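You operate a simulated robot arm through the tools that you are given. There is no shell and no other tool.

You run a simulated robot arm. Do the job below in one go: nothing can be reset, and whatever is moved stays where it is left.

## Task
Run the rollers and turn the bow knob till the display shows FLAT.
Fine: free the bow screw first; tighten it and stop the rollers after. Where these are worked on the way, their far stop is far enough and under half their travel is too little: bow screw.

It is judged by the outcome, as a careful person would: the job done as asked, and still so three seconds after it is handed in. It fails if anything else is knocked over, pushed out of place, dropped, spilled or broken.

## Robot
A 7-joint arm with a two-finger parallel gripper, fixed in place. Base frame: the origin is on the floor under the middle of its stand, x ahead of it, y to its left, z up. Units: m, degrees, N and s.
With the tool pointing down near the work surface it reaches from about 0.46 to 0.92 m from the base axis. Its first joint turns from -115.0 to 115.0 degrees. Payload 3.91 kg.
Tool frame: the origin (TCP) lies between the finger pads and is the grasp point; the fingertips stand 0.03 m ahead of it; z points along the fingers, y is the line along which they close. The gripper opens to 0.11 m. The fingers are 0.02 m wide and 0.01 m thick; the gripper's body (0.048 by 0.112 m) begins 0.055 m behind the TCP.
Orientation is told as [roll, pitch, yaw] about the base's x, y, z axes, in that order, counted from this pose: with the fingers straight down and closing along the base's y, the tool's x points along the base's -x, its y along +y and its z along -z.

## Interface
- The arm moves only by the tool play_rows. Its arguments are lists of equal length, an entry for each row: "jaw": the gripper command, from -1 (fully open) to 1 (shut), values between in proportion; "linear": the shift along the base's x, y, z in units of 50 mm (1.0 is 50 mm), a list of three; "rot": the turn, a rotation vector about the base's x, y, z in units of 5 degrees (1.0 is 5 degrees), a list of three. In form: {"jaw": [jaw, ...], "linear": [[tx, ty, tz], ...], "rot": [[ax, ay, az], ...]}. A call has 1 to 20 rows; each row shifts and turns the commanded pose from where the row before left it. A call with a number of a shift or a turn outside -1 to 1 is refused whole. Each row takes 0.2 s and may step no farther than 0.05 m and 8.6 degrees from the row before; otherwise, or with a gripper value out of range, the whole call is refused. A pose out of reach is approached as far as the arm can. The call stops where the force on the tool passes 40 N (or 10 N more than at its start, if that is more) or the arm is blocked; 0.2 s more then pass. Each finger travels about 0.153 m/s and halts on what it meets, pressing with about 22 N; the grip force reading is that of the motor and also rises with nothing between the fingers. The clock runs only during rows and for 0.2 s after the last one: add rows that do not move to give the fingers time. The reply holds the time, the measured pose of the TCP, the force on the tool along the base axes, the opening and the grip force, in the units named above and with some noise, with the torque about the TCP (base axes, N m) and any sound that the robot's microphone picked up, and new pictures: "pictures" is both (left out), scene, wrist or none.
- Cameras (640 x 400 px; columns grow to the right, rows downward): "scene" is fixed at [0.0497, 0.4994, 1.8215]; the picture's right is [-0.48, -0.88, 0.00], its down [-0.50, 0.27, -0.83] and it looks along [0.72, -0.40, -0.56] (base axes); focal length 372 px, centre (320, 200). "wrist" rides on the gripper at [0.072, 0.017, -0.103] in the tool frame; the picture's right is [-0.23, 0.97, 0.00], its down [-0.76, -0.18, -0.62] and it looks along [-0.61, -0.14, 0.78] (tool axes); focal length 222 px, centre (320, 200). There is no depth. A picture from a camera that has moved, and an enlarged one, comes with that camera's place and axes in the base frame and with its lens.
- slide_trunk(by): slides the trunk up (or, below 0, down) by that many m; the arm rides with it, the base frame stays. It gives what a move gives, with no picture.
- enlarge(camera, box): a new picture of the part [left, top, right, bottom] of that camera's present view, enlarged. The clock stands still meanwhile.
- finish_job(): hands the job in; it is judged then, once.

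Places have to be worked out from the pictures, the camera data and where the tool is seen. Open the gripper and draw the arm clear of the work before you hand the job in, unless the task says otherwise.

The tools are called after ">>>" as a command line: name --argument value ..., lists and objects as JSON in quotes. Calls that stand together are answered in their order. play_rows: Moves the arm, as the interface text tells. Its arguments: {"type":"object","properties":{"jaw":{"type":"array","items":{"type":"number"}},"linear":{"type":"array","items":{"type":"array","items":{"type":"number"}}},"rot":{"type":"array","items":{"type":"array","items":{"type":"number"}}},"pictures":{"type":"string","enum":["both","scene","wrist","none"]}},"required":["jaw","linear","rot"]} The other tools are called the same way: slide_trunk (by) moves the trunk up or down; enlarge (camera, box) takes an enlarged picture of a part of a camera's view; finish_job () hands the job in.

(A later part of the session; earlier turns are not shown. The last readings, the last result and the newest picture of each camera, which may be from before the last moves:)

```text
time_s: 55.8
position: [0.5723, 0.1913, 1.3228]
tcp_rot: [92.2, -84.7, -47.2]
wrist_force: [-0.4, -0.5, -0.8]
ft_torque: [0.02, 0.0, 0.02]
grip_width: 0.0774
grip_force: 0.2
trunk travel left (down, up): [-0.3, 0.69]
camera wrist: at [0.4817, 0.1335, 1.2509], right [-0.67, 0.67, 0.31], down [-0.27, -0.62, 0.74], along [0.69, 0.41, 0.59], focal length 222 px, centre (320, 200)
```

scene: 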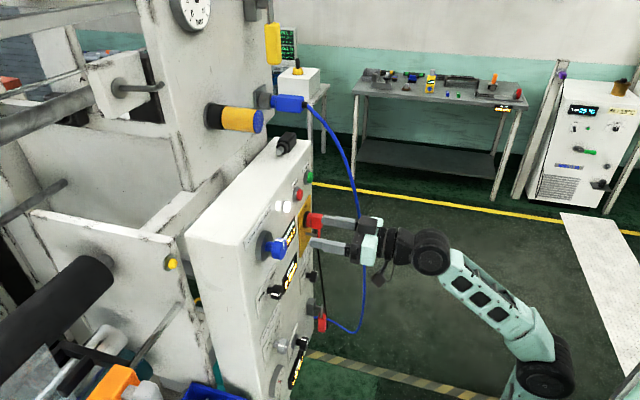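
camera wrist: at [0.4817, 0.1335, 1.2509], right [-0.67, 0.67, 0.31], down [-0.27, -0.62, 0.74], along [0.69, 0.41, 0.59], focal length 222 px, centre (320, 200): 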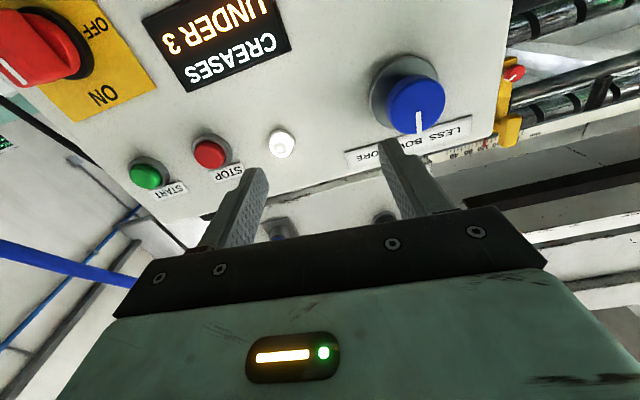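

The hand is level and square (yaw 45°) at t=0.27, n=0.54. I enlarge to locate the blue knob precisely.

>>> enlarge --camera "wrist" --box '[340, 30, 500, 180]'

>>> enlarge --camera "scene" --box '[240, 200, 330, 290]'

```text
2.67 times, centred on (420, 105) of wrist
camera zoom: at [0.4817, 0.1335, 1.2509], right [-0.67, 0.67, 0.31], down [-0.27, -0.62, 0.74], along [0.69, 0.41, 0.59], focal length 592 px, centre (53, 453)
```

zoom: 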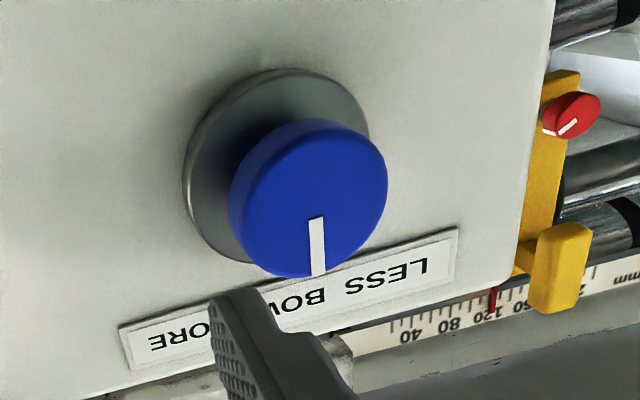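

```text
4.44 times, centred on (285, 245) of scene
camera zoom: at [0.0497, 0.4994, 1.8215], right [-0.48, -0.88, 0.0], down [-0.5, 0.27, -0.83], along [0.72, -0.4, -0.56], focal length 1655 px, centre (476, 0)
```

zoom: 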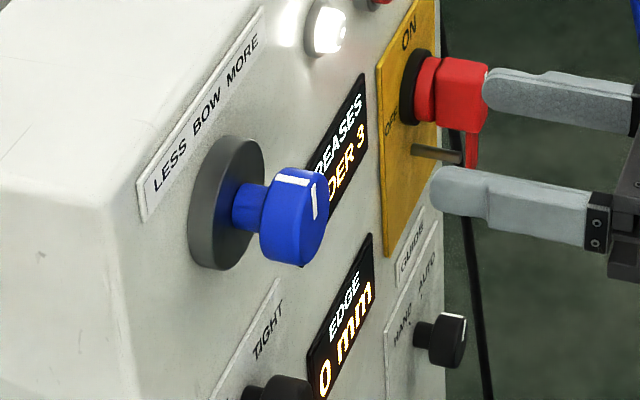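

The knob cap is about 42 mm across with its face near t=0.192, n=0.608, z≈1.322. I move to t=0.192, n=0.555 in front of it.

>>> play_rows --jaw '[-0.4, -0.4, -0.4, -0.4]' --linear '[[-0.25, 0.35, 0], [-0.25, 0.35, 0], [-0.2, 0.32, 0], [-0.18, 0.29, 0]]' --rot '[[0, 0, 0], [0, 0, 0], [0, 0, 0], [0, 0, 0]]'

>>> enlarge --camera "wrist" --box '[220, 40, 440, 240]'

```text
time_s: 56.8
position: [0.5275, 0.256, 1.3237]
tcp_rot: [92.1, -84.7, -47.0]
wrist_force: [0.4, -0.3, -0.2]
ft_torque: [0.0, -0.03, -0.01]
grip_width: 0.077
grip_force: 0.1
trunk travel left (down, up): [-0.3, 0.69]
camera wrist: at [0.4372, 0.1992, 1.2507], right [-0.67, 0.67, 0.32], down [-0.27, -0.62, 0.74], along [0.69, 0.41, 0.59], focal length 222 px, centre (320, 200)
```

scene: 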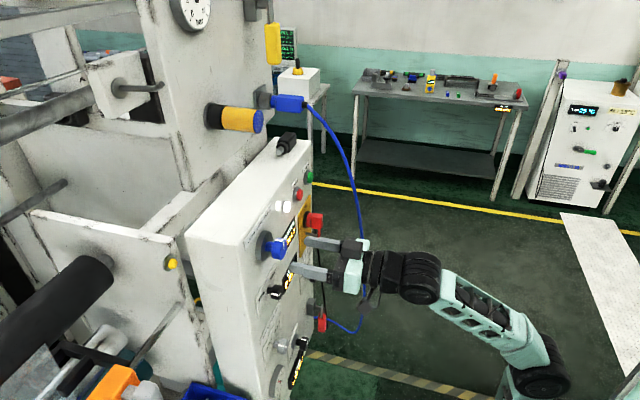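
wrist: 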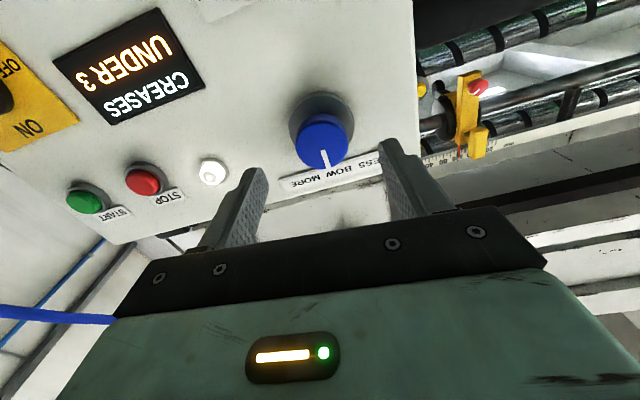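

```text
2.00 times, centred on (330, 140) of wrist
camera zoom: at [0.4372, 0.1992, 1.2507], right [-0.67, 0.67, 0.32], down [-0.27, -0.62, 0.74], along [0.69, 0.41, 0.59], focal length 444 px, centre (300, 320)
```

zoom: 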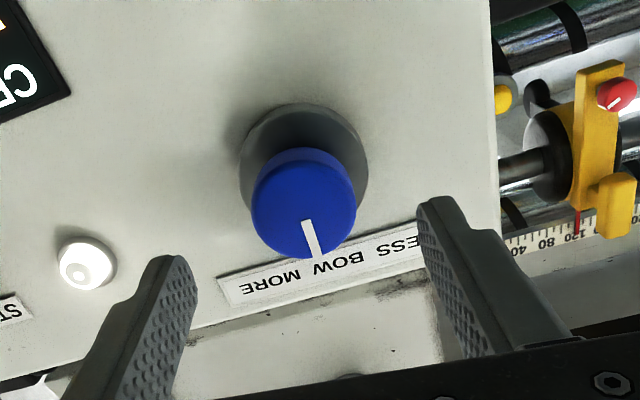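

The knob is well centred between the fingers. I advance about 43 mm with tiny corrections so the pads straddle the cap.

>>> play_rows --jaw '[-0.4, -0.4, -0.4, -0.4, -0.4]' --linear '[[0.142, 0.162, -0.01], [0.142, 0.162, -0.01], [0.142, 0.162, -0.01], [0.142, 0.162, -0.01], [0, 0, 0]]' --rot '[[0, 0, 0], [0, 0, 0], [0, 0, 0], [0, 0, 0], [0, 0, 0]]'

>>> enlarge --camera "wrist" --box '[220, 40, 440, 240]'

>>> enlarge --camera "scene" --box '[240, 190, 350, 300]'

```text
time_s: 58.0
position: [0.5555, 0.2897, 1.32]
tcp_rot: [92.3, -84.6, -47.2]
wrist_force: [0.7, -0.4, -0.4]
ft_torque: [0.0, 0.0, 0.03]
grip_width: 0.0769
grip_force: 0.1
trunk travel left (down, up): [-0.3, 0.69]
camera wrist: at [0.4657, 0.2315, 1.2496], right [-0.67, 0.67, 0.32], down [-0.27, -0.62, 0.74], along [0.69, 0.41, 0.59], focal length 222 px, centre (320, 200)
```

scene: 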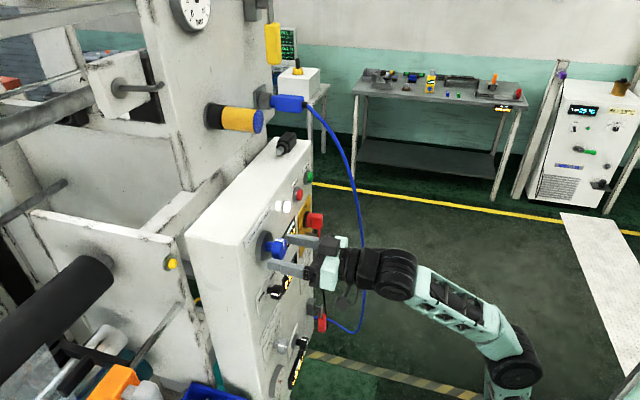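
wrist: 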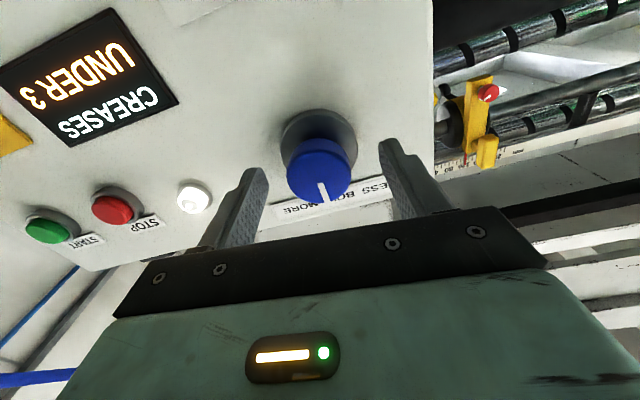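

```text
2.00 times, centred on (330, 140) of wrist
camera zoom: at [0.4657, 0.2315, 1.2496], right [-0.67, 0.67, 0.32], down [-0.27, -0.62, 0.74], along [0.69, 0.41, 0.59], focal length 444 px, centre (300, 320)
```

zoom: 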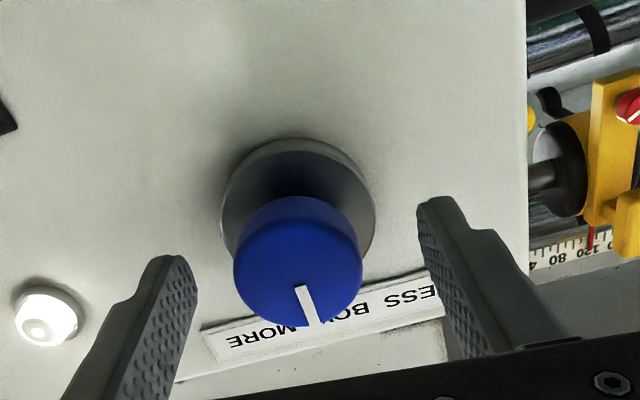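

```text
3.64 times, centred on (295, 245) of scene
camera zoom: at [0.0497, 0.4994, 1.8215], right [-0.48, -0.88, 0.0], down [-0.5, 0.27, -0.83], along [0.72, -0.4, -0.56], focal length 1354 px, centre (411, 36)
```

zoom: 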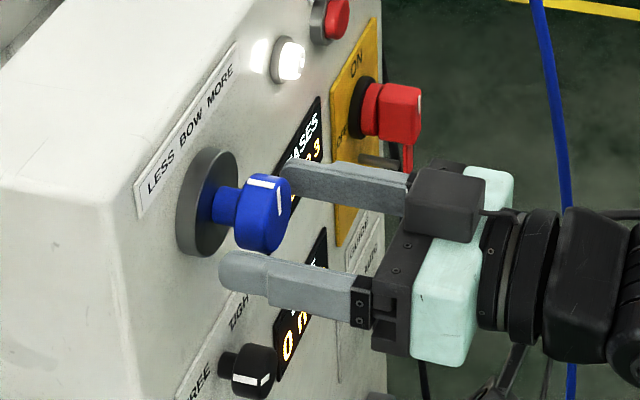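

The pads straddle the cap and the knob is centred. I advance 4 mm more for a full grip and close the jaws.

>>> play_rows --jaw '[-0.4, 0, 0.3, 0.45, 0.45, 0.45]' --linear '[[0.057, 0.057, 0], [0, 0, 0], [0, 0, 0], [0, 0, 0], [0, 0, 0], [0, 0, 0]]' --rot '[[0, 0, 0], [0, 0, 0], [0, 0, 0], [0, 0, 0], [0, 0, 0], [0, 0, 0]]' --pictures "wrist"

```text
time_s: 59.4
position: [0.5601, 0.292, 1.3206]
tcp_rot: [91.7, -84.7, -46.8]
wrist_force: [7.4, -4.1, -0.1]
ft_torque: [-0.08, 0.08, -0.48]
grip_width: 0.0415
grip_force: 44.6
trunk travel left (down, up): [-0.3, 0.69]
camera wrist: at [0.47, 0.2339, 1.2492], right [-0.67, 0.67, 0.32], down [-0.27, -0.62, 0.74], along [0.69, 0.41, 0.59], focal length 222 px, centre (320, 200)
```

wrist: 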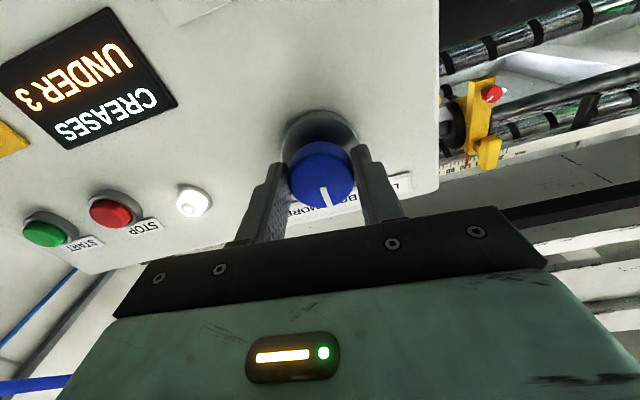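

Gripped at 0.0415 m, with the CREASES display in view (UNDER 3). I turn about 14° clockwise (toward MORE) and read the display.

>>> play_rows --jaw '[0.5, 0.5, 0.5]' --linear '[[0, 0, 0], [0, 0, 0], [0, 0, 0]]' --rot '[[1, 1, 0], [1, 1, 0], [0, 0, 0]]' --pictures "wrist"

>>> enlarge --camera "scene" --box '[240, 190, 350, 300]'

```text
time_s: 60.2
position: [0.559, 0.2917, 1.3223]
tcp_rot: [90.7, -70.4, -45.6]
wrist_force: [6.4, -5.2, 0.4]
ft_torque: [-0.28, 0.39, -0.19]
grip_width: 0.0415
grip_force: 45.0
trunk travel left (down, up): [-0.3, 0.69]
camera wrist: at [0.4576, 0.2463, 1.2573], right [-0.6, 0.59, 0.54], down [-0.14, -0.74, 0.66], along [0.79, 0.31, 0.53], focal length 222 px, centre (320, 200)
```

wrist: 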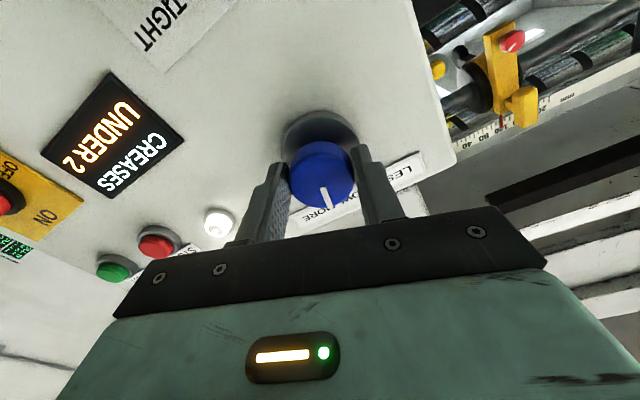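

```text
3.64 times, centred on (295, 245) of scene
camera zoom: at [0.0497, 0.4994, 1.8215], right [-0.48, -0.88, 0.0], down [-0.5, 0.27, -0.83], along [0.72, -0.4, -0.56], focal length 1354 px, centre (411, 36)
```

zoom: 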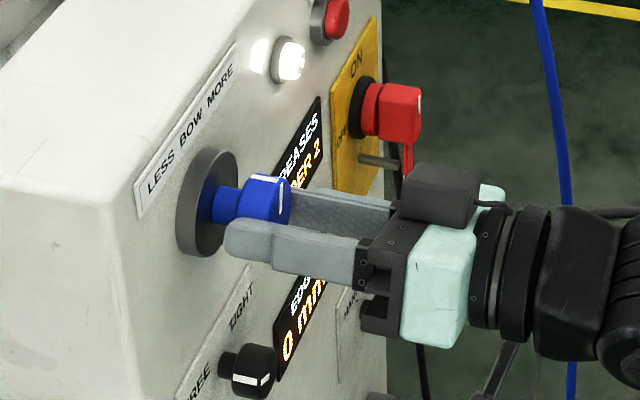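

The display dropped to UNDER 2, so clockwise is right. I continue in 7° steps.

>>> play_rows --jaw '[0.5, 0.5, 0.5]' --linear '[[0, 0, 0], [0, 0, 0], [0, 0, 0]]' --rot '[[1, 1, 0], [0.5, 0.5, 0], [0, 0, 0]]' --pictures "wrist"

```text
time_s: 61.0
position: [0.558, 0.2918, 1.3215]
tcp_rot: [90.6, -59.9, -45.3]
wrist_force: [7.8, 2.1, 6.4]
ft_torque: [-0.36, 0.38, 0.26]
grip_width: 0.0414
grip_force: 44.8
trunk travel left (down, up): [-0.3, 0.69]
camera wrist: at [0.4495, 0.2544, 1.2659], right [-0.52, 0.51, 0.69], down [-0.06, -0.82, 0.57], along [0.85, 0.25, 0.46], focal length 222 px, centre (320, 200)
```

wrist: 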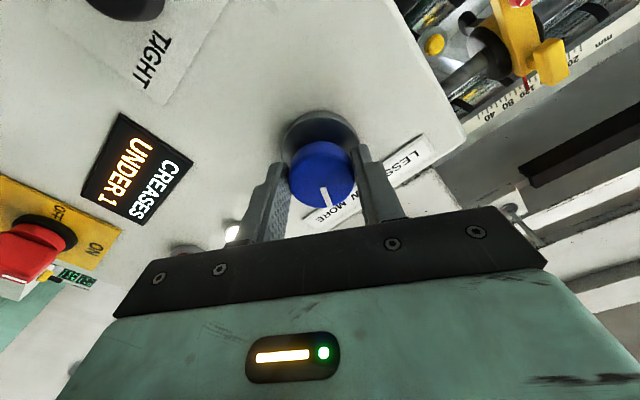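

UNDER 1 after about 25° in total. I go on in finer steps of about 5°.

>>> play_rows --jaw '[0.5, 0.5]' --linear '[[0, 0, 0], [0, 0, 0]]' --rot '[[0.75, 0.75, 0], [0, 0, 0]]' --pictures "wrist"

```text
time_s: 61.6
position: [0.5578, 0.293, 1.322]
tcp_rot: [90.5, -54.6, -45.4]
wrist_force: [9.6, 7.5, 13.0]
ft_torque: [-0.1, 0.12, -0.07]
grip_width: 0.0415
grip_force: 45.2
trunk travel left (down, up): [-0.3, 0.69]
camera wrist: at [0.4459, 0.258, 1.2708], right [-0.47, 0.46, 0.75], down [-0.03, -0.86, 0.51], along [0.88, 0.22, 0.42], focal length 222 px, centre (320, 200)
```

wrist: 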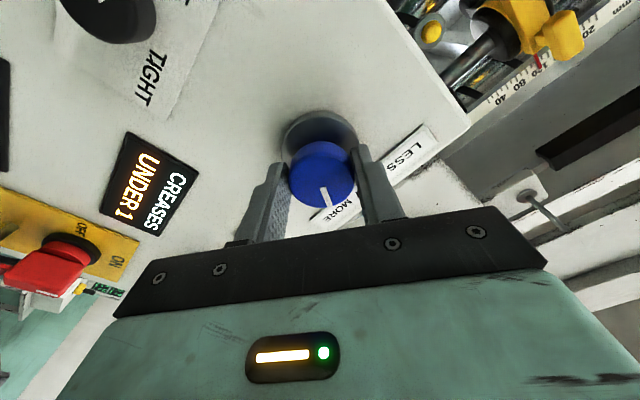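

Still UNDER 1 at about 30°; another ~4° step.

>>> play_rows --jaw '[0.5, 0.5]' --linear '[[0, 0, 0], [0, 0, 0]]' --rot '[[0.6, 0.6, 0], [0, 0, 0]]' --pictures "wrist"

```text
time_s: 62.2
position: [0.5574, 0.2933, 1.3213]
tcp_rot: [90.7, -50.4, -45.4]
wrist_force: [10.4, 13.5, 20.5]
ft_torque: [0.04, -0.02, 0.07]
grip_width: 0.0414
grip_force: 45.9
trunk travel left (down, up): [-0.3, 0.69]
camera wrist: at [0.4433, 0.2606, 1.2752], right [-0.43, 0.42, 0.8], down [0.0, -0.88, 0.47], along [0.9, 0.2, 0.38], focal length 222 px, centre (320, 200)
```

wrist: 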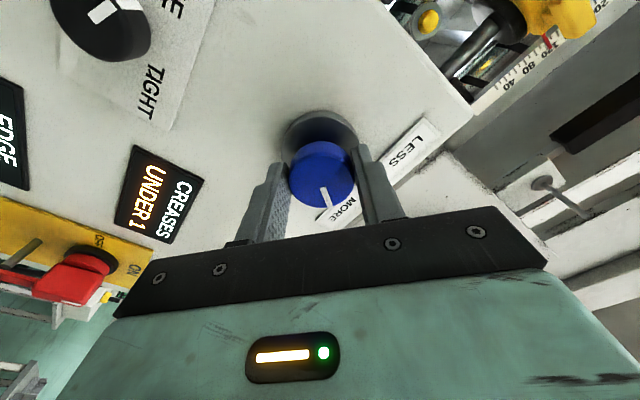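

Still UNDER 1 at ~34°; the side force is growing (mostly upward), so I add a 1 mm relief with the next step.

>>> play_rows --jaw '[0.5, 0.5, 0.5]' --linear '[[0.012, 0.014, 0.024], [0, 0, 0], [0, 0, 0]]' --rot '[[0, 0, 0], [0.6, 0.6, 0], [0, 0, 0]]' --pictures "wrist"

```text
time_s: 63.0
position: [0.5578, 0.2927, 1.3218]
tcp_rot: [90.2, -46.1, -45.2]
wrist_force: [-9.5, -2.7, -1.2]
ft_torque: [0.12, -0.18, -0.44]
grip_width: 0.0416
grip_force: 45.0
trunk travel left (down, up): [-0.3, 0.69]
camera wrist: at [0.4407, 0.2629, 1.2803], right [-0.39, 0.38, 0.84], down [0.02, -0.91, 0.42], along [0.92, 0.18, 0.34], focal length 222 px, centre (320, 200)
```

wrist: 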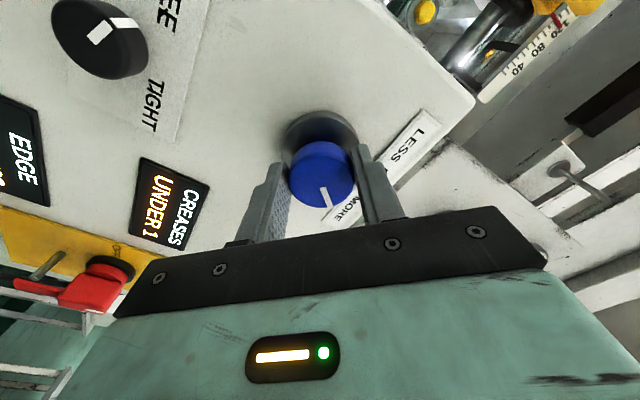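

The force dropped and the knob still follows; display still UNDER 1 at ~39°. Another ~4° step.

>>> play_rows --jaw '[0.5, 0.5]' --linear '[[0, 0, 0], [0, 0, 0]]' --rot '[[0.6, 0.6, 0], [0, 0, 0]]' --pictures "wrist"

>>> enlarge --camera "wrist" --box '[90, 130, 230, 260]'

```text
time_s: 63.6
position: [0.558, 0.2938, 1.3224]
tcp_rot: [90.3, -41.9, -45.2]
wrist_force: [-16.5, -6.3, -5.8]
ft_torque: [-0.18, 0.2, -0.09]
grip_width: 0.0414
grip_force: 45.1
trunk travel left (down, up): [-0.3, 0.69]
camera wrist: at [0.4386, 0.2651, 1.2852], right [-0.34, 0.34, 0.88], down [0.04, -0.93, 0.37], along [0.94, 0.17, 0.3], focal length 222 px, centre (320, 200)
```

wrist: 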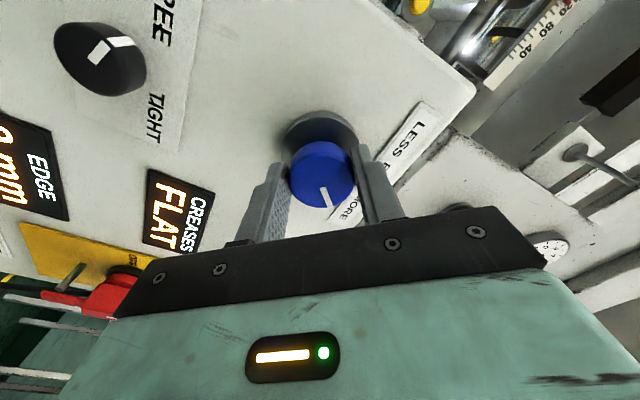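

```text
3.08 times, centred on (160, 195) of wrist
camera zoom: at [0.4386, 0.2651, 1.2852], right [-0.34, 0.34, 0.88], down [0.04, -0.93, 0.37], along [0.94, 0.17, 0.3], focal length 684 px, centre (812, 215)
```

zoom: 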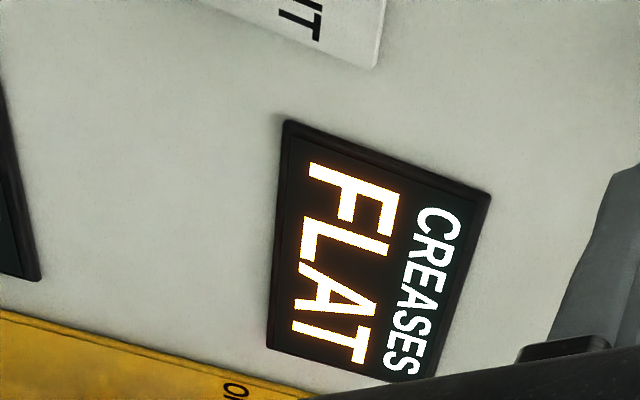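

The display reads FLAT. I just crossed into it, so I add a small ~3° more to sit inside the band, hold still and re-read it.

>>> play_rows --jaw '[0.5, 0.5, 0.5, 0.5, 0.5]' --linear '[[-0.01, -0.003, -0.006], [0, 0, 0], [0, 0, 0], [0, 0, 0], [0, 0, 0]]' --rot '[[0, 0, 0], [0.45, 0.45, 0], [0, 0, 0], [0, 0, 0], [0, 0, 0]]' --pictures "wrist"

```text
time_s: 64.8
position: [0.557, 0.2933, 1.3223]
tcp_rot: [90.4, -38.8, -45.4]
wrist_force: [-6.6, 6.9, 6.9]
ft_torque: [-0.11, 0.04, 0.42]
grip_width: 0.0412
grip_force: 45.7
trunk travel left (down, up): [-0.3, 0.69]
camera wrist: at [0.4372, 0.2666, 1.2887], right [-0.31, 0.3, 0.9], down [0.06, -0.94, 0.34], along [0.95, 0.15, 0.27], focal length 222 px, centre (320, 200)
```

wrist: 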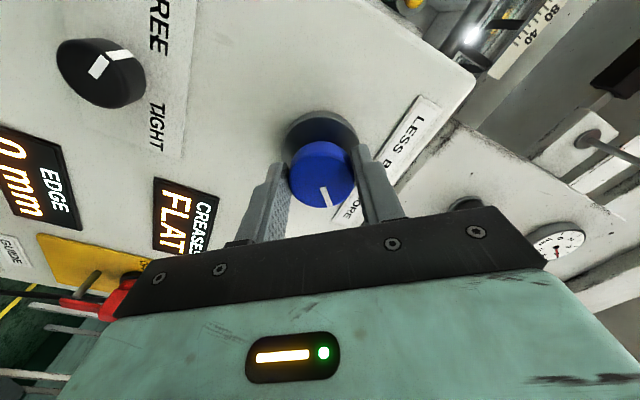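

FLAT holds with little torque on the knob. I open the jaws without moving, then back straight out along the normal.

>>> play_rows --jaw '[0.1, -0.2, -0.4, -0.4, -0.4, -0.4]' --linear '[[0, 0, 0], [0, 0, 0], [0, 0, 0], [-0.25, -0.25, 0], [-0.25, -0.25, 0], [-0.2, -0.2, 0]]' --rot '[[0, 0, 0], [0, 0, 0], [0, 0, 0], [0, 0, 0], [0, 0, 0], [0, 0, 0]]'

```text
time_s: 66.2
position: [0.5233, 0.2572, 1.3216]
tcp_rot: [90.1, -38.7, -45.2]
wrist_force: [-0.5, 0.1, -0.5]
ft_torque: [0.0, 0.03, 0.03]
grip_width: 0.0771
grip_force: 0.0
trunk travel left (down, up): [-0.3, 0.69]
camera wrist: at [0.4028, 0.2315, 1.2879], right [-0.31, 0.3, 0.9], down [0.06, -0.94, 0.34], along [0.95, 0.15, 0.27], focal length 222 px, centre (320, 200)
```

scene: 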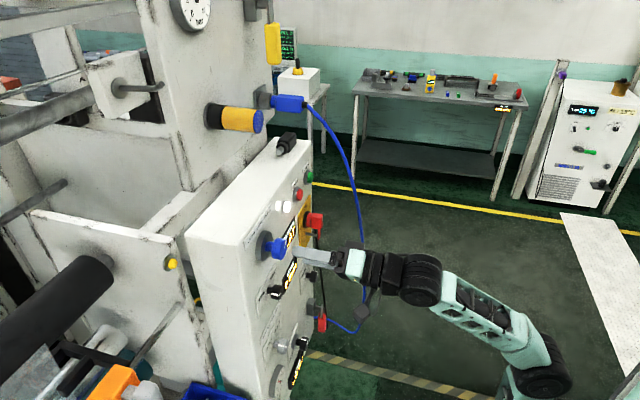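
wrist: 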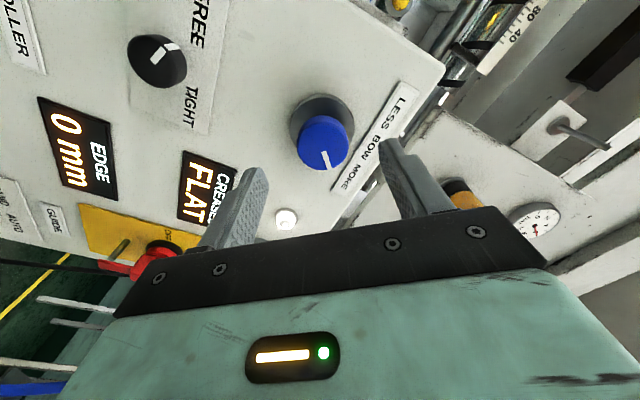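

The bow knob is released with FLAT showing. Next I go down to the bow screw (t≈0.19, z≈1.193), unrolling the hand ~70° counter-clockwise so I can turn the screw clockwise to TIGHT.

>>> play_rows --jaw '[-0.4, -0.4, -0.4, -0.4, -0.4, -0.3, -0.27, -0.27, -0.27, -0.27]' --linear '[[0, 0, -0.257], [0, 0, -0.257], [0, 0, -0.257], [0, 0, -0.257], [0, 0, -0.257], [0, 0, -0.257], [0, 0, -0.257], [0, 0, -0.257], [0, 0, -0.257], [0, 0, -0.257]]' --rot '[[-1, -1, 0], [-1, -1, 0], [-1, -1, 0], [-1, -1, 0], [-1, -1, 0], [-1, -1, 0], [-1, -1, 0], [-1, -1, 0], [-1, -1, 0], [-1, -1, 0]]'

>>> enlarge --camera "wrist" --box '[220, 40, 440, 240]'

```text
time_s: 68.4
position: [0.5239, 0.2576, 1.1934]
tcp_rot: [-90.5, -70.4, 135.6]
wrist_force: [-0.9, -0.1, -0.1]
ft_torque: [0.02, 0.0, 0.01]
grip_width: 0.0699
grip_force: 0.1
trunk travel left (down, up): [-0.3, 0.69]
camera wrist: at [0.4563, 0.1775, 1.1185], right [-0.7, 0.7, -0.11], down [-0.5, -0.38, 0.78], along [0.5, 0.6, 0.62], focal length 222 px, centre (320, 200)
```

scene: 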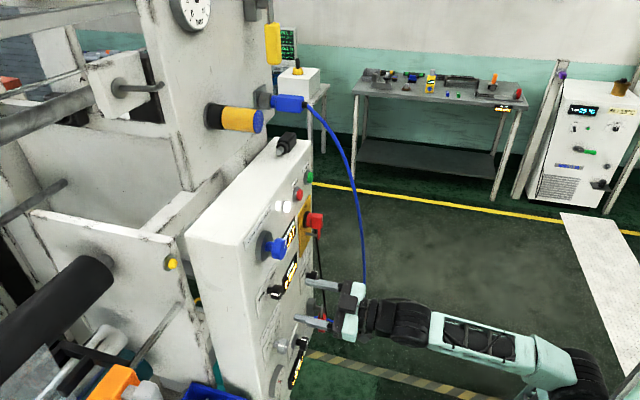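
wrist: 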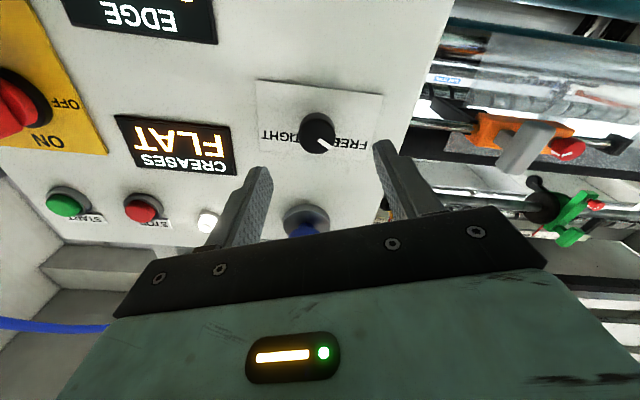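

```text
2.00 times, centred on (330, 140) of wrist
camera zoom: at [0.4563, 0.1775, 1.1185], right [-0.7, 0.7, -0.11], down [-0.5, -0.38, 0.78], along [0.5, 0.6, 0.62], focal length 444 px, centre (300, 320)
```

zoom: 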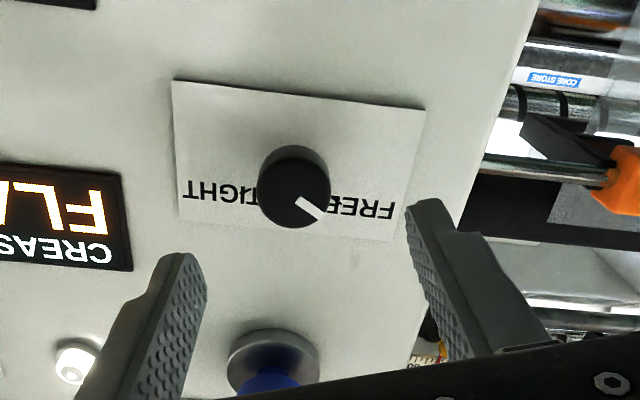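

The display still reads FLAT and the screw knob lies between the fingers (target t≈0.191, z≈1.191). I advance 6 cm to straddle it.

>>> play_rows --jaw '[-0.27, -0.27, -0.27, -0.27, -0.27, -0.27]' --linear '[[0.178, 0.161, -0.008], [0.178, 0.161, -0.008], [0.178, 0.161, -0.008], [0.178, 0.161, -0.008], [0.178, 0.161, -0.008], [0, 0, 0]]' --rot '[[0, 0, 0], [0, 0, 0], [0, 0, 0], [0, 0, 0], [0, 0, 0], [0, 0, 0]]'

>>> enlarge --camera "wrist" --box '[220, 40, 440, 240]'

```text
time_s: 69.8
position: [0.5682, 0.2977, 1.1916]
tcp_rot: [-90.5, -70.6, 135.6]
wrist_force: [0.6, 0.1, 0.2]
ft_torque: [0.01, -0.01, -0.02]
grip_width: 0.0701
grip_force: 0.0
trunk travel left (down, up): [-0.3, 0.69]
camera wrist: at [0.5014, 0.218, 1.1166], right [-0.7, 0.7, -0.11], down [-0.5, -0.38, 0.78], along [0.5, 0.6, 0.62], focal length 222 px, centre (320, 200)
```

scene: 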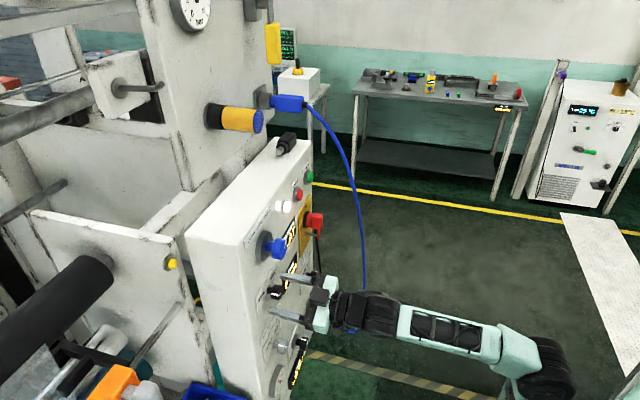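
wrist: 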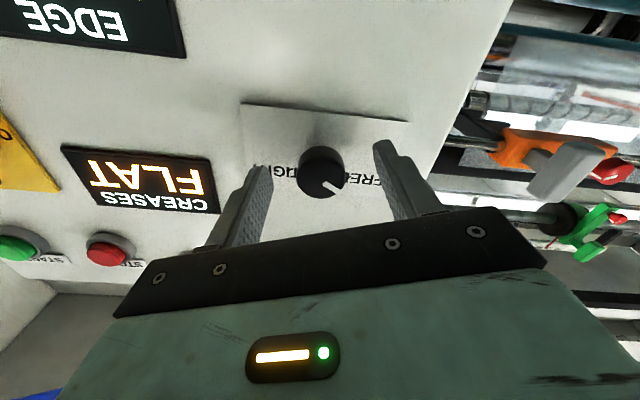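

```text
2.00 times, centred on (330, 140) of wrist
camera zoom: at [0.5014, 0.218, 1.1166], right [-0.7, 0.7, -0.11], down [-0.5, -0.38, 0.78], along [0.5, 0.6, 0.62], focal length 444 px, centre (300, 320)
```

zoom: 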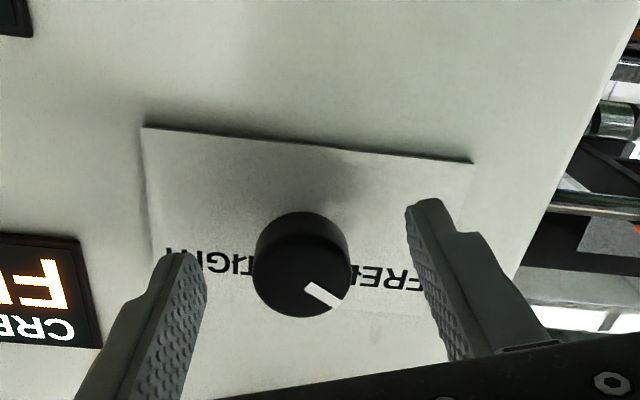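

The knob is centred; I lower 2 mm, go 3 mm deeper, and close on it.

>>> play_rows --jaw '[-0.27, 0.2, 0.5, 0.6, 0.6]' --linear '[[0.042, 0.042, -0.04], [0, 0, 0], [0, 0, 0], [0, 0, 0], [0, 0, 0]]' --rot '[[0, 0, 0], [0, 0, 0], [0, 0, 0], [0, 0, 0], [0, 0, 0]]' --pictures "none"

>>> play_rows --jaw '[0.7, 0.7, 0.7, 0.7, 0.7]' --linear '[[0, 0, 0], [0, 0, 0], [0, 0, 0], [0, 0, 0], [0, 0, 0]]' --rot '[[1, 1, 0], [1, 1, 0], [1, 1, 0], [1, 1, 0], [0, 0, 0]]' --pictures "wrist"

```text
time_s: 71.0
position: [0.572, 0.2992, 1.1898]
tcp_rot: [-90.7, -70.5, 135.7]
wrist_force: [4.8, -1.8, 5.0]
ft_torque: [0.01, 0.0, -0.2]
grip_width: 0.0314
grip_force: 45.3
trunk travel left (down, up): [-0.3, 0.69]
```

```text
time_s: 72.2
position: [0.5699, 0.3021, 1.1905]
tcp_rot: [91.2, -81.0, -45.9]
wrist_force: [-4.1, 7.1, -2.4]
ft_torque: [0.5, -0.5, 0.09]
grip_width: 0.0319
grip_force: 44.8
trunk travel left (down, up): [-0.3, 0.69]
camera wrist: at [0.4766, 0.2467, 1.1195], right [-0.66, 0.65, 0.38], down [-0.23, -0.65, 0.72], along [0.72, 0.39, 0.58], focal length 222 px, centre (320, 200)
```

wrist: 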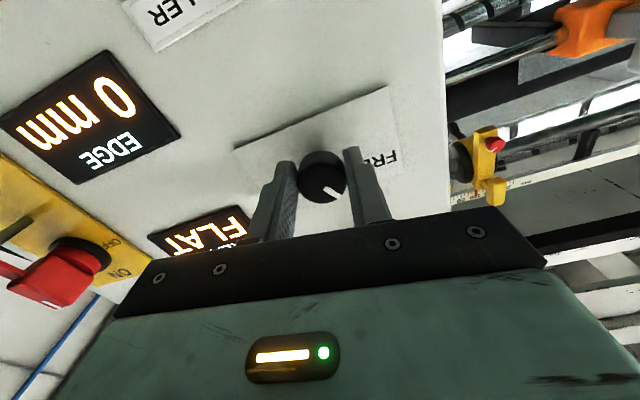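

The screw follows with little force. I continue 35° clockwise.

>>> play_rows --jaw '[0.7, 0.7, 0.7, 0.7, 0.7, 0.7]' --linear '[[0, 0, 0], [0, 0, 0], [0, 0, 0], [0, 0, 0], [0, 0, 0], [0, 0, 0]]' --rot '[[1, 1, 0], [1, 1, 0], [1, 1, 0], [1, 1, 0], [1, 1, 0], [0, 0, 0]]' --pictures "wrist"

```text
time_s: 73.6
position: [0.5674, 0.3045, 1.1914]
tcp_rot: [90.5, -46.0, -45.3]
wrist_force: [-11.3, 25.0, 9.3]
ft_torque: [-0.57, 0.37, 0.58]
grip_width: 0.0316
grip_force: 44.7
trunk travel left (down, up): [-0.3, 0.69]
camera wrist: at [0.45, 0.2732, 1.1493], right [-0.39, 0.38, 0.84], down [0.03, -0.91, 0.42], along [0.92, 0.18, 0.34], focal length 222 px, centre (320, 200)
```

wrist: 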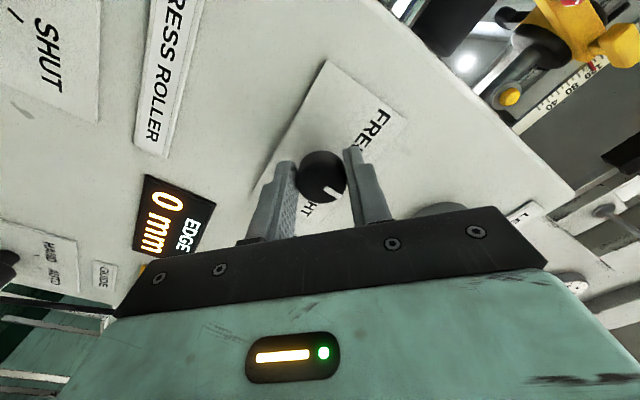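

63° done so far; a leftward side force of ~26 N has built up, so I relieve 1.5 mm that way and turn another 28°.

>>> play_rows --jaw '[0.7, 0.7, 0.7, 0.7, 0.7, 0.7]' --linear '[[-0.014, 0.028, 0.01], [0, 0, 0], [-0.008, 0.012, 0.005], [-0.008, 0.012, 0.005], [0, 0, 0], [0, 0, 0]]' --rot '[[0, 0, 0], [1, 1, 0], [1, 1, 0], [1, 1, 0], [1, 1, 0], [0, 0, 0]]' --pictures "wrist"

>>> enlarge --camera "wrist" --box '[220, 40, 440, 240]'

```text
time_s: 75.0
position: [0.5659, 0.304, 1.1927]
tcp_rot: [90.5, -17.6, -45.2]
wrist_force: [-10.2, 23.5, 25.9]
ft_torque: [-0.02, -0.22, 0.11]
grip_width: 0.0316
grip_force: 44.8
trunk travel left (down, up): [-0.3, 0.69]
camera wrist: at [0.4406, 0.2827, 1.1857], right [-0.06, 0.05, 1.0], down [0.11, -0.99, 0.06], along [0.99, 0.11, 0.05], focal length 222 px, centre (320, 200)
```

wrist: 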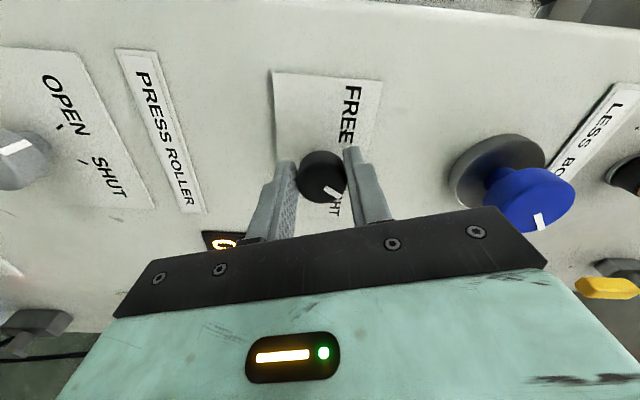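

```text
2.00 times, centred on (330, 140) of wrist
camera zoom: at [0.4406, 0.2827, 1.1857], right [-0.06, 0.05, 1.0], down [0.11, -0.99, 0.06], along [0.99, 0.11, 0.05], focal length 444 px, centre (300, 320)
```

zoom: 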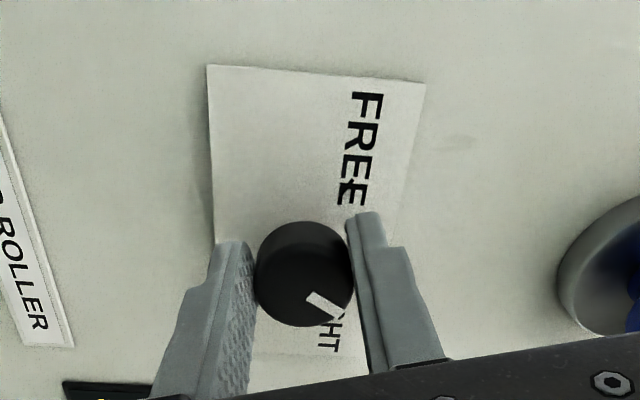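

The pointer is now about 42° right of 12 o'clock; TIGHT was near 60°. I relieve the side force and turn further.

>>> play_rows --jaw '[0.7, 0.7, 0.7, 0.7, 0.7]' --linear '[[-0.012, 0.028, 0.032], [0, 0, 0], [0, 0, 0.005], [0, 0, 0.005], [0, 0, 0]]' --rot '[[0, 0, 0], [0, 0, 0], [0.9, 0.9, 0], [0.9, 0.9, 0], [0, 0, 0]]' --pictures "wrist"

>>> enlarge --camera "wrist" --box '[220, 40, 440, 240]'

```text
time_s: 76.2
position: [0.5666, 0.3049, 1.1944]
tcp_rot: [90.3, -4.8, -45.1]
wrist_force: [-20.0, 8.1, 16.1]
ft_torque: [-0.05, -0.07, 0.18]
grip_width: 0.0317
grip_force: 44.9
trunk travel left (down, up): [-0.3, 0.69]
camera wrist: at [0.4407, 0.2826, 1.2038], right [0.1, -0.11, 0.99], down [0.1, -0.99, -0.12], along [0.99, 0.11, -0.09], focal length 222 px, centre (320, 200)
```

wrist: 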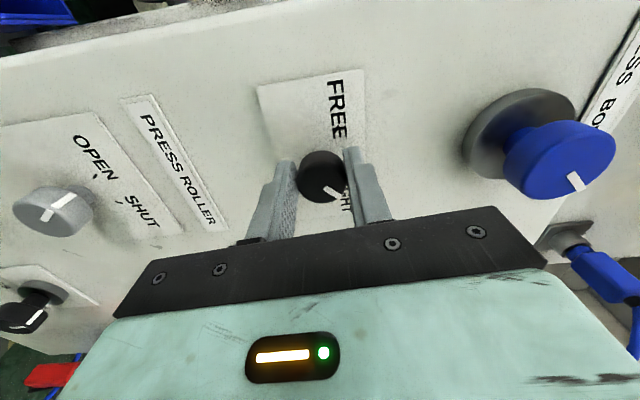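

```text
2.00 times, centred on (330, 140) of wrist
camera zoom: at [0.4407, 0.2826, 1.2038], right [0.1, -0.11, 0.99], down [0.1, -0.99, -0.12], along [0.99, 0.11, -0.09], focal length 444 px, centre (300, 320)
```

zoom: 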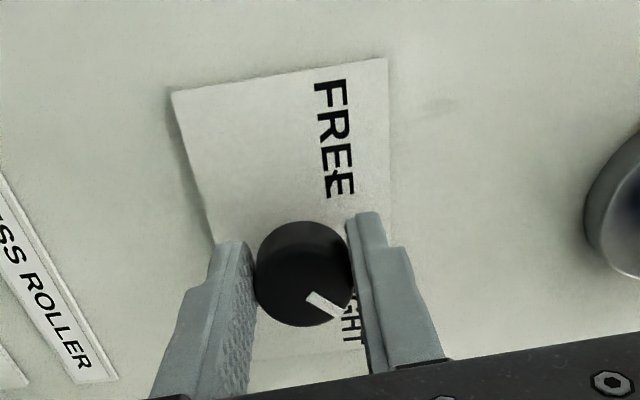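

Still following (about 105° turned in all), no stop torque yet. I turn on in small steps toward the stop.

>>> play_rows --jaw '[0.7, 0.7, 0.7, 0.7]' --linear '[[-0.014, 0.0, 0.012], [0, 0, 0.005], [0, 0, 0.005], [0, 0, 0]]' --rot '[[0, 0, 0], [0.9, 0.9, 0], [0.9, 0.9, 0], [0, 0, 0]]' --pictures "wrist"

>>> enlarge --camera "wrist" --box '[220, 40, 440, 240]'

```text
time_s: 77.2
position: [0.566, 0.3045, 1.1955]
tcp_rot: [90.2, 7.9, -45.1]
wrist_force: [-14.0, 9.0, 18.4]
ft_torque: [-0.11, 0.05, 0.33]
grip_width: 0.0318
grip_force: 45.0
trunk travel left (down, up): [-0.3, 0.69]
camera wrist: at [0.4436, 0.2797, 1.221], right [0.25, -0.26, 0.93], down [0.07, -0.96, -0.28], along [0.97, 0.14, -0.22], focal length 222 px, centre (320, 200)
```

wrist: 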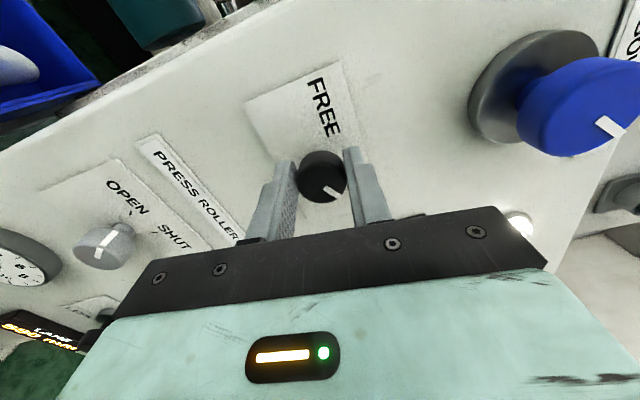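

```text
2.00 times, centred on (330, 140) of wrist
camera zoom: at [0.4436, 0.2797, 1.221], right [0.25, -0.26, 0.93], down [0.07, -0.96, -0.28], along [0.97, 0.14, -0.22], focal length 444 px, centre (300, 320)
```

zoom: 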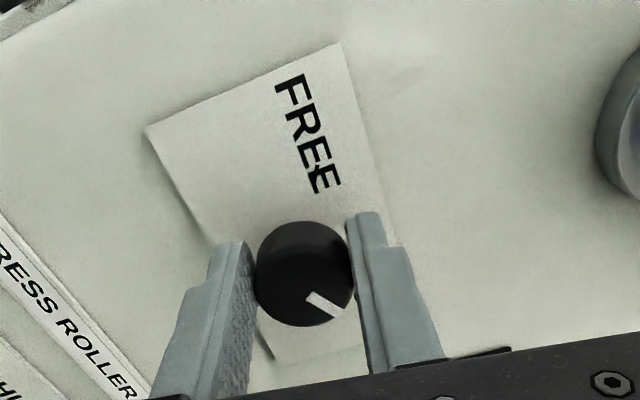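

Still following at about 118°. Continue two more small steps, watching for the stop torque.

>>> play_rows --jaw '[0.7, 0.7, 0.7, 0.7]' --linear '[[-0.008, 0.006, 0.014], [0, 0, 0.004], [0, 0, 0.004], [0, 0, 0]]' --rot '[[0, 0, 0], [0.8, 0.8, 0], [0.8, 0.8, 0], [0, 0, 0]]' --pictures "wrist"

>>> enlarge --camera "wrist" --box '[220, 40, 440, 240]'

```text
time_s: 78.2
position: [0.568, 0.3025, 1.1959]
tcp_rot: [90.2, 19.3, -45.4]
wrist_force: [-3.3, -0.4, 16.4]
ft_torque: [-0.67, 0.09, -0.98]
grip_width: 0.0315
grip_force: 44.6
trunk travel left (down, up): [-0.3, 0.69]
camera wrist: at [0.45, 0.2739, 1.2345], right [0.37, -0.38, 0.84], down [0.02, -0.91, -0.42], along [0.93, 0.17, -0.33], focal length 222 px, centre (320, 200)
```

wrist: 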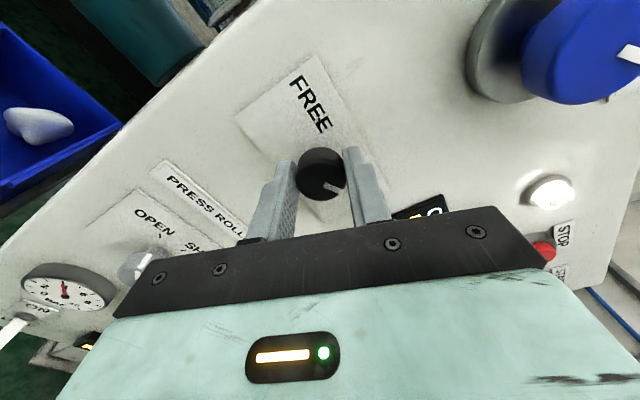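

```text
2.00 times, centred on (330, 140) of wrist
camera zoom: at [0.45, 0.2739, 1.2345], right [0.37, -0.38, 0.84], down [0.02, -0.91, -0.42], along [0.93, 0.17, -0.33], focal length 444 px, centre (300, 320)
```

zoom: 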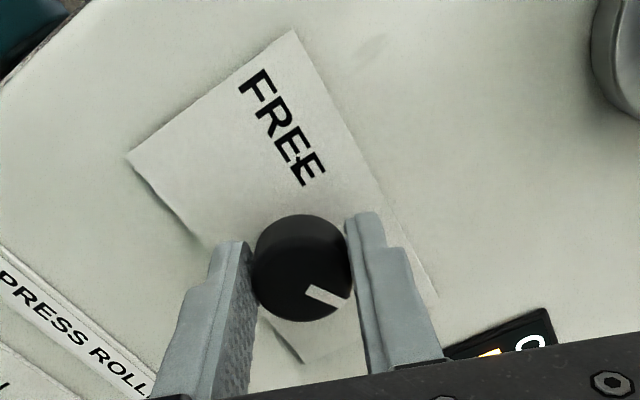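

The pointer lagged behind the fingers this time, so the screw has reached its TIGHT stop and the pads slipped. I open the jaws and back straight out.

>>> play_rows --jaw '[0.2, -0.1, -0.27, -0.27, -0.27, -0.27]' --linear '[[0, 0, 0], [0, 0, 0], [0, 0, 0], [-0.25, -0.25, 0], [-0.3, -0.3, 0], [-0.3, -0.3, 0]]' --rot '[[0, 0, 0], [0, 0, 0], [0, 0, 0], [0, 0, 0], [0, 0, 0], [0, 0, 0]]'

>>> enlarge --camera "scene" --box '[240, 190, 350, 310]'

>>> enlarge --camera "wrist" --box '[220, 40, 440, 240]'

```text
time_s: 79.6
position: [0.5352, 0.2598, 1.1895]
tcp_rot: [89.4, 19.9, -45.5]
wrist_force: [-0.1, 0.2, -0.1]
ft_torque: [0.01, 0.03, 0.0]
grip_width: 0.0701
grip_force: 0.0
trunk travel left (down, up): [-0.3, 0.69]
camera wrist: at [0.4178, 0.2307, 1.2303], right [0.39, -0.38, 0.84], down [0.02, -0.91, -0.42], along [0.92, 0.18, -0.35], focal length 222 px, centre (320, 200)
```

scene: 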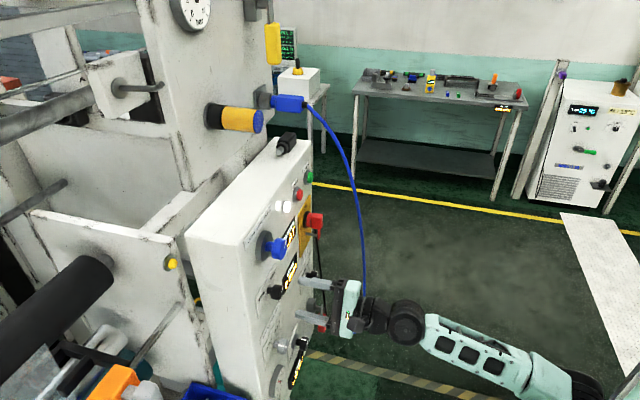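
wrist: 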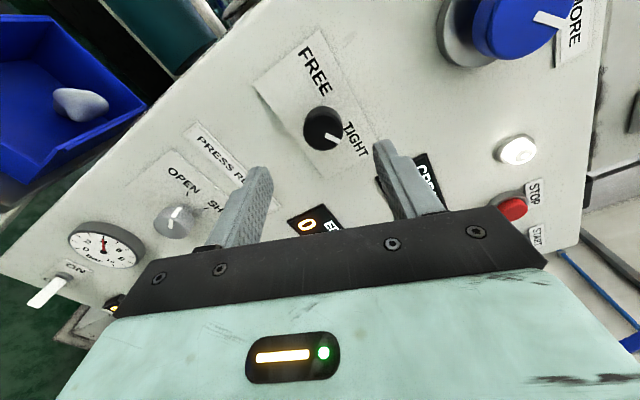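

```text
3.33 times, centred on (295, 250) of scene
camera zoom: at [0.0497, 0.4994, 1.8215], right [-0.48, -0.88, 0.0], down [-0.5, 0.27, -0.83], along [0.72, -0.4, -0.56], focal length 1241 px, centre (403, 33)
```

zoom: 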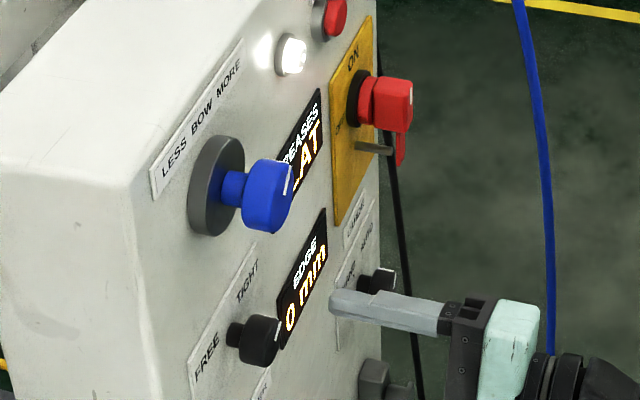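

```text
2.00 times, centred on (330, 140) of wrist
camera zoom: at [0.4178, 0.2307, 1.2303], right [0.39, -0.38, 0.84], down [0.02, -0.91, -0.42], along [0.92, 0.18, -0.35], focal length 444 px, centre (300, 320)
```

zoom: 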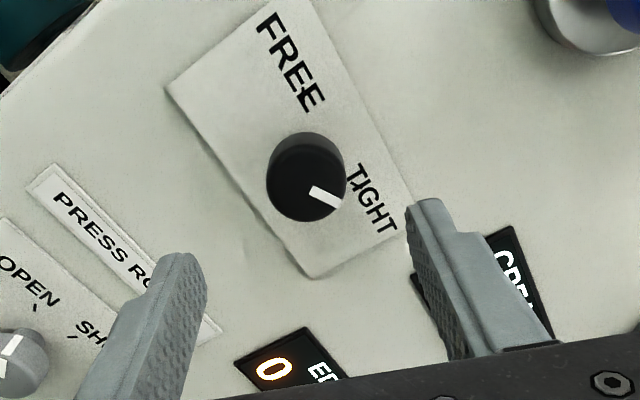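

The pointer is back at TIGHT and the display still shows FLAT with the lamp lit. Now for STOP (about t=0.38, z=1.3225): I shut the jaws, move right and up to a point in front of it, straightening the roll to 90° and yawing to ~23° so the hand comes from the left, away from the cable.

>>> play_rows --jaw '[0, 0.5, 1, 1, 1, 1, 1, 1, 1]' --linear '[[0.3, -0.4, 0], [0.4, -0.44, 0], [0.4, -0.44, 0.2], [0.4, -0.44, 0.4], [0.4, -0.44, 0.5], [0.16, -0.06, 0.5], [0, 0, 0.5], [0, 0, 0.5], [0, 0, 0.06]]' --rot '[[-1, -1, 0], [-1, -1, 0], [-0.8, -0.8, 0], [0, 0, -0.9], [0, 0, -0.9], [0, 0, -0.9], [0, 0, -0.9], [0, 0, -0.9], [0, 0, 0]]'

>>> enlarge --camera "wrist" --box '[180, 20, 440, 240]'

```text
time_s: 81.6
position: [0.6279, 0.1524, 1.3281]
tcp_rot: [90.1, -0.5, -67.7]
wrist_force: [-0.1, 0.5, -0.4]
ft_torque: [-0.01, -0.01, 0.0]
grip_width: 0.0
grip_force: 22.3
trunk travel left (down, up): [-0.3, 0.69]
camera wrist: at [0.5047, 0.1782, 1.3433], right [0.08, -0.2, 0.98], down [-0.29, -0.94, -0.17], along [0.95, -0.27, -0.14], focal length 222 px, centre (320, 200)
```

scene: 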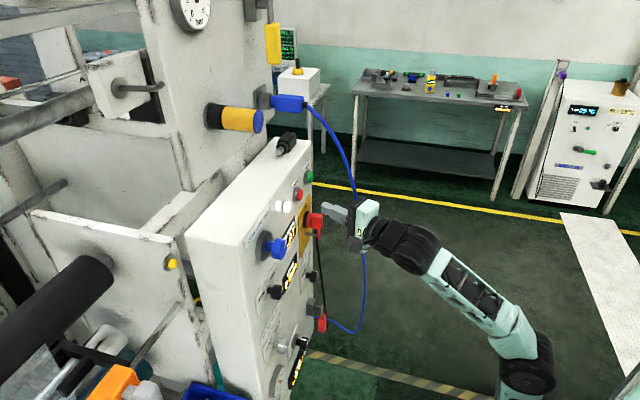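
wrist: 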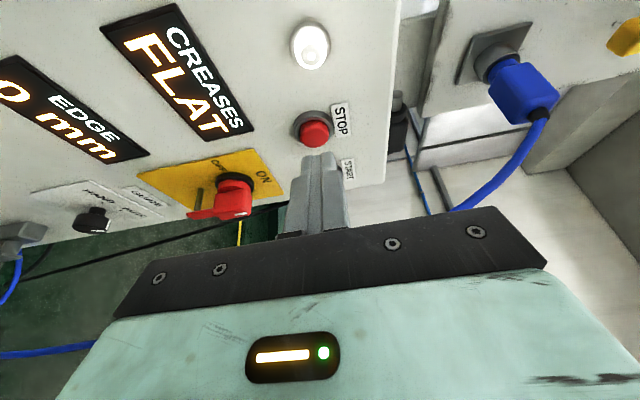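

```text
1.82 times, centred on (310, 130) of wrist
camera zoom: at [0.5047, 0.1782, 1.3433], right [0.08, -0.2, 0.98], down [-0.29, -0.94, -0.17], along [0.95, -0.27, -0.14], focal length 404 px, centre (338, 327)
```

zoom: 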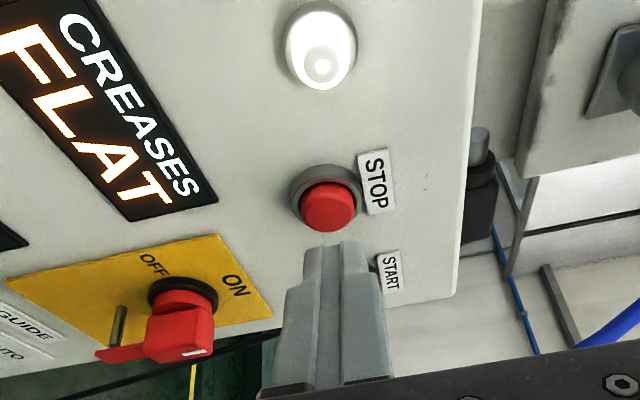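

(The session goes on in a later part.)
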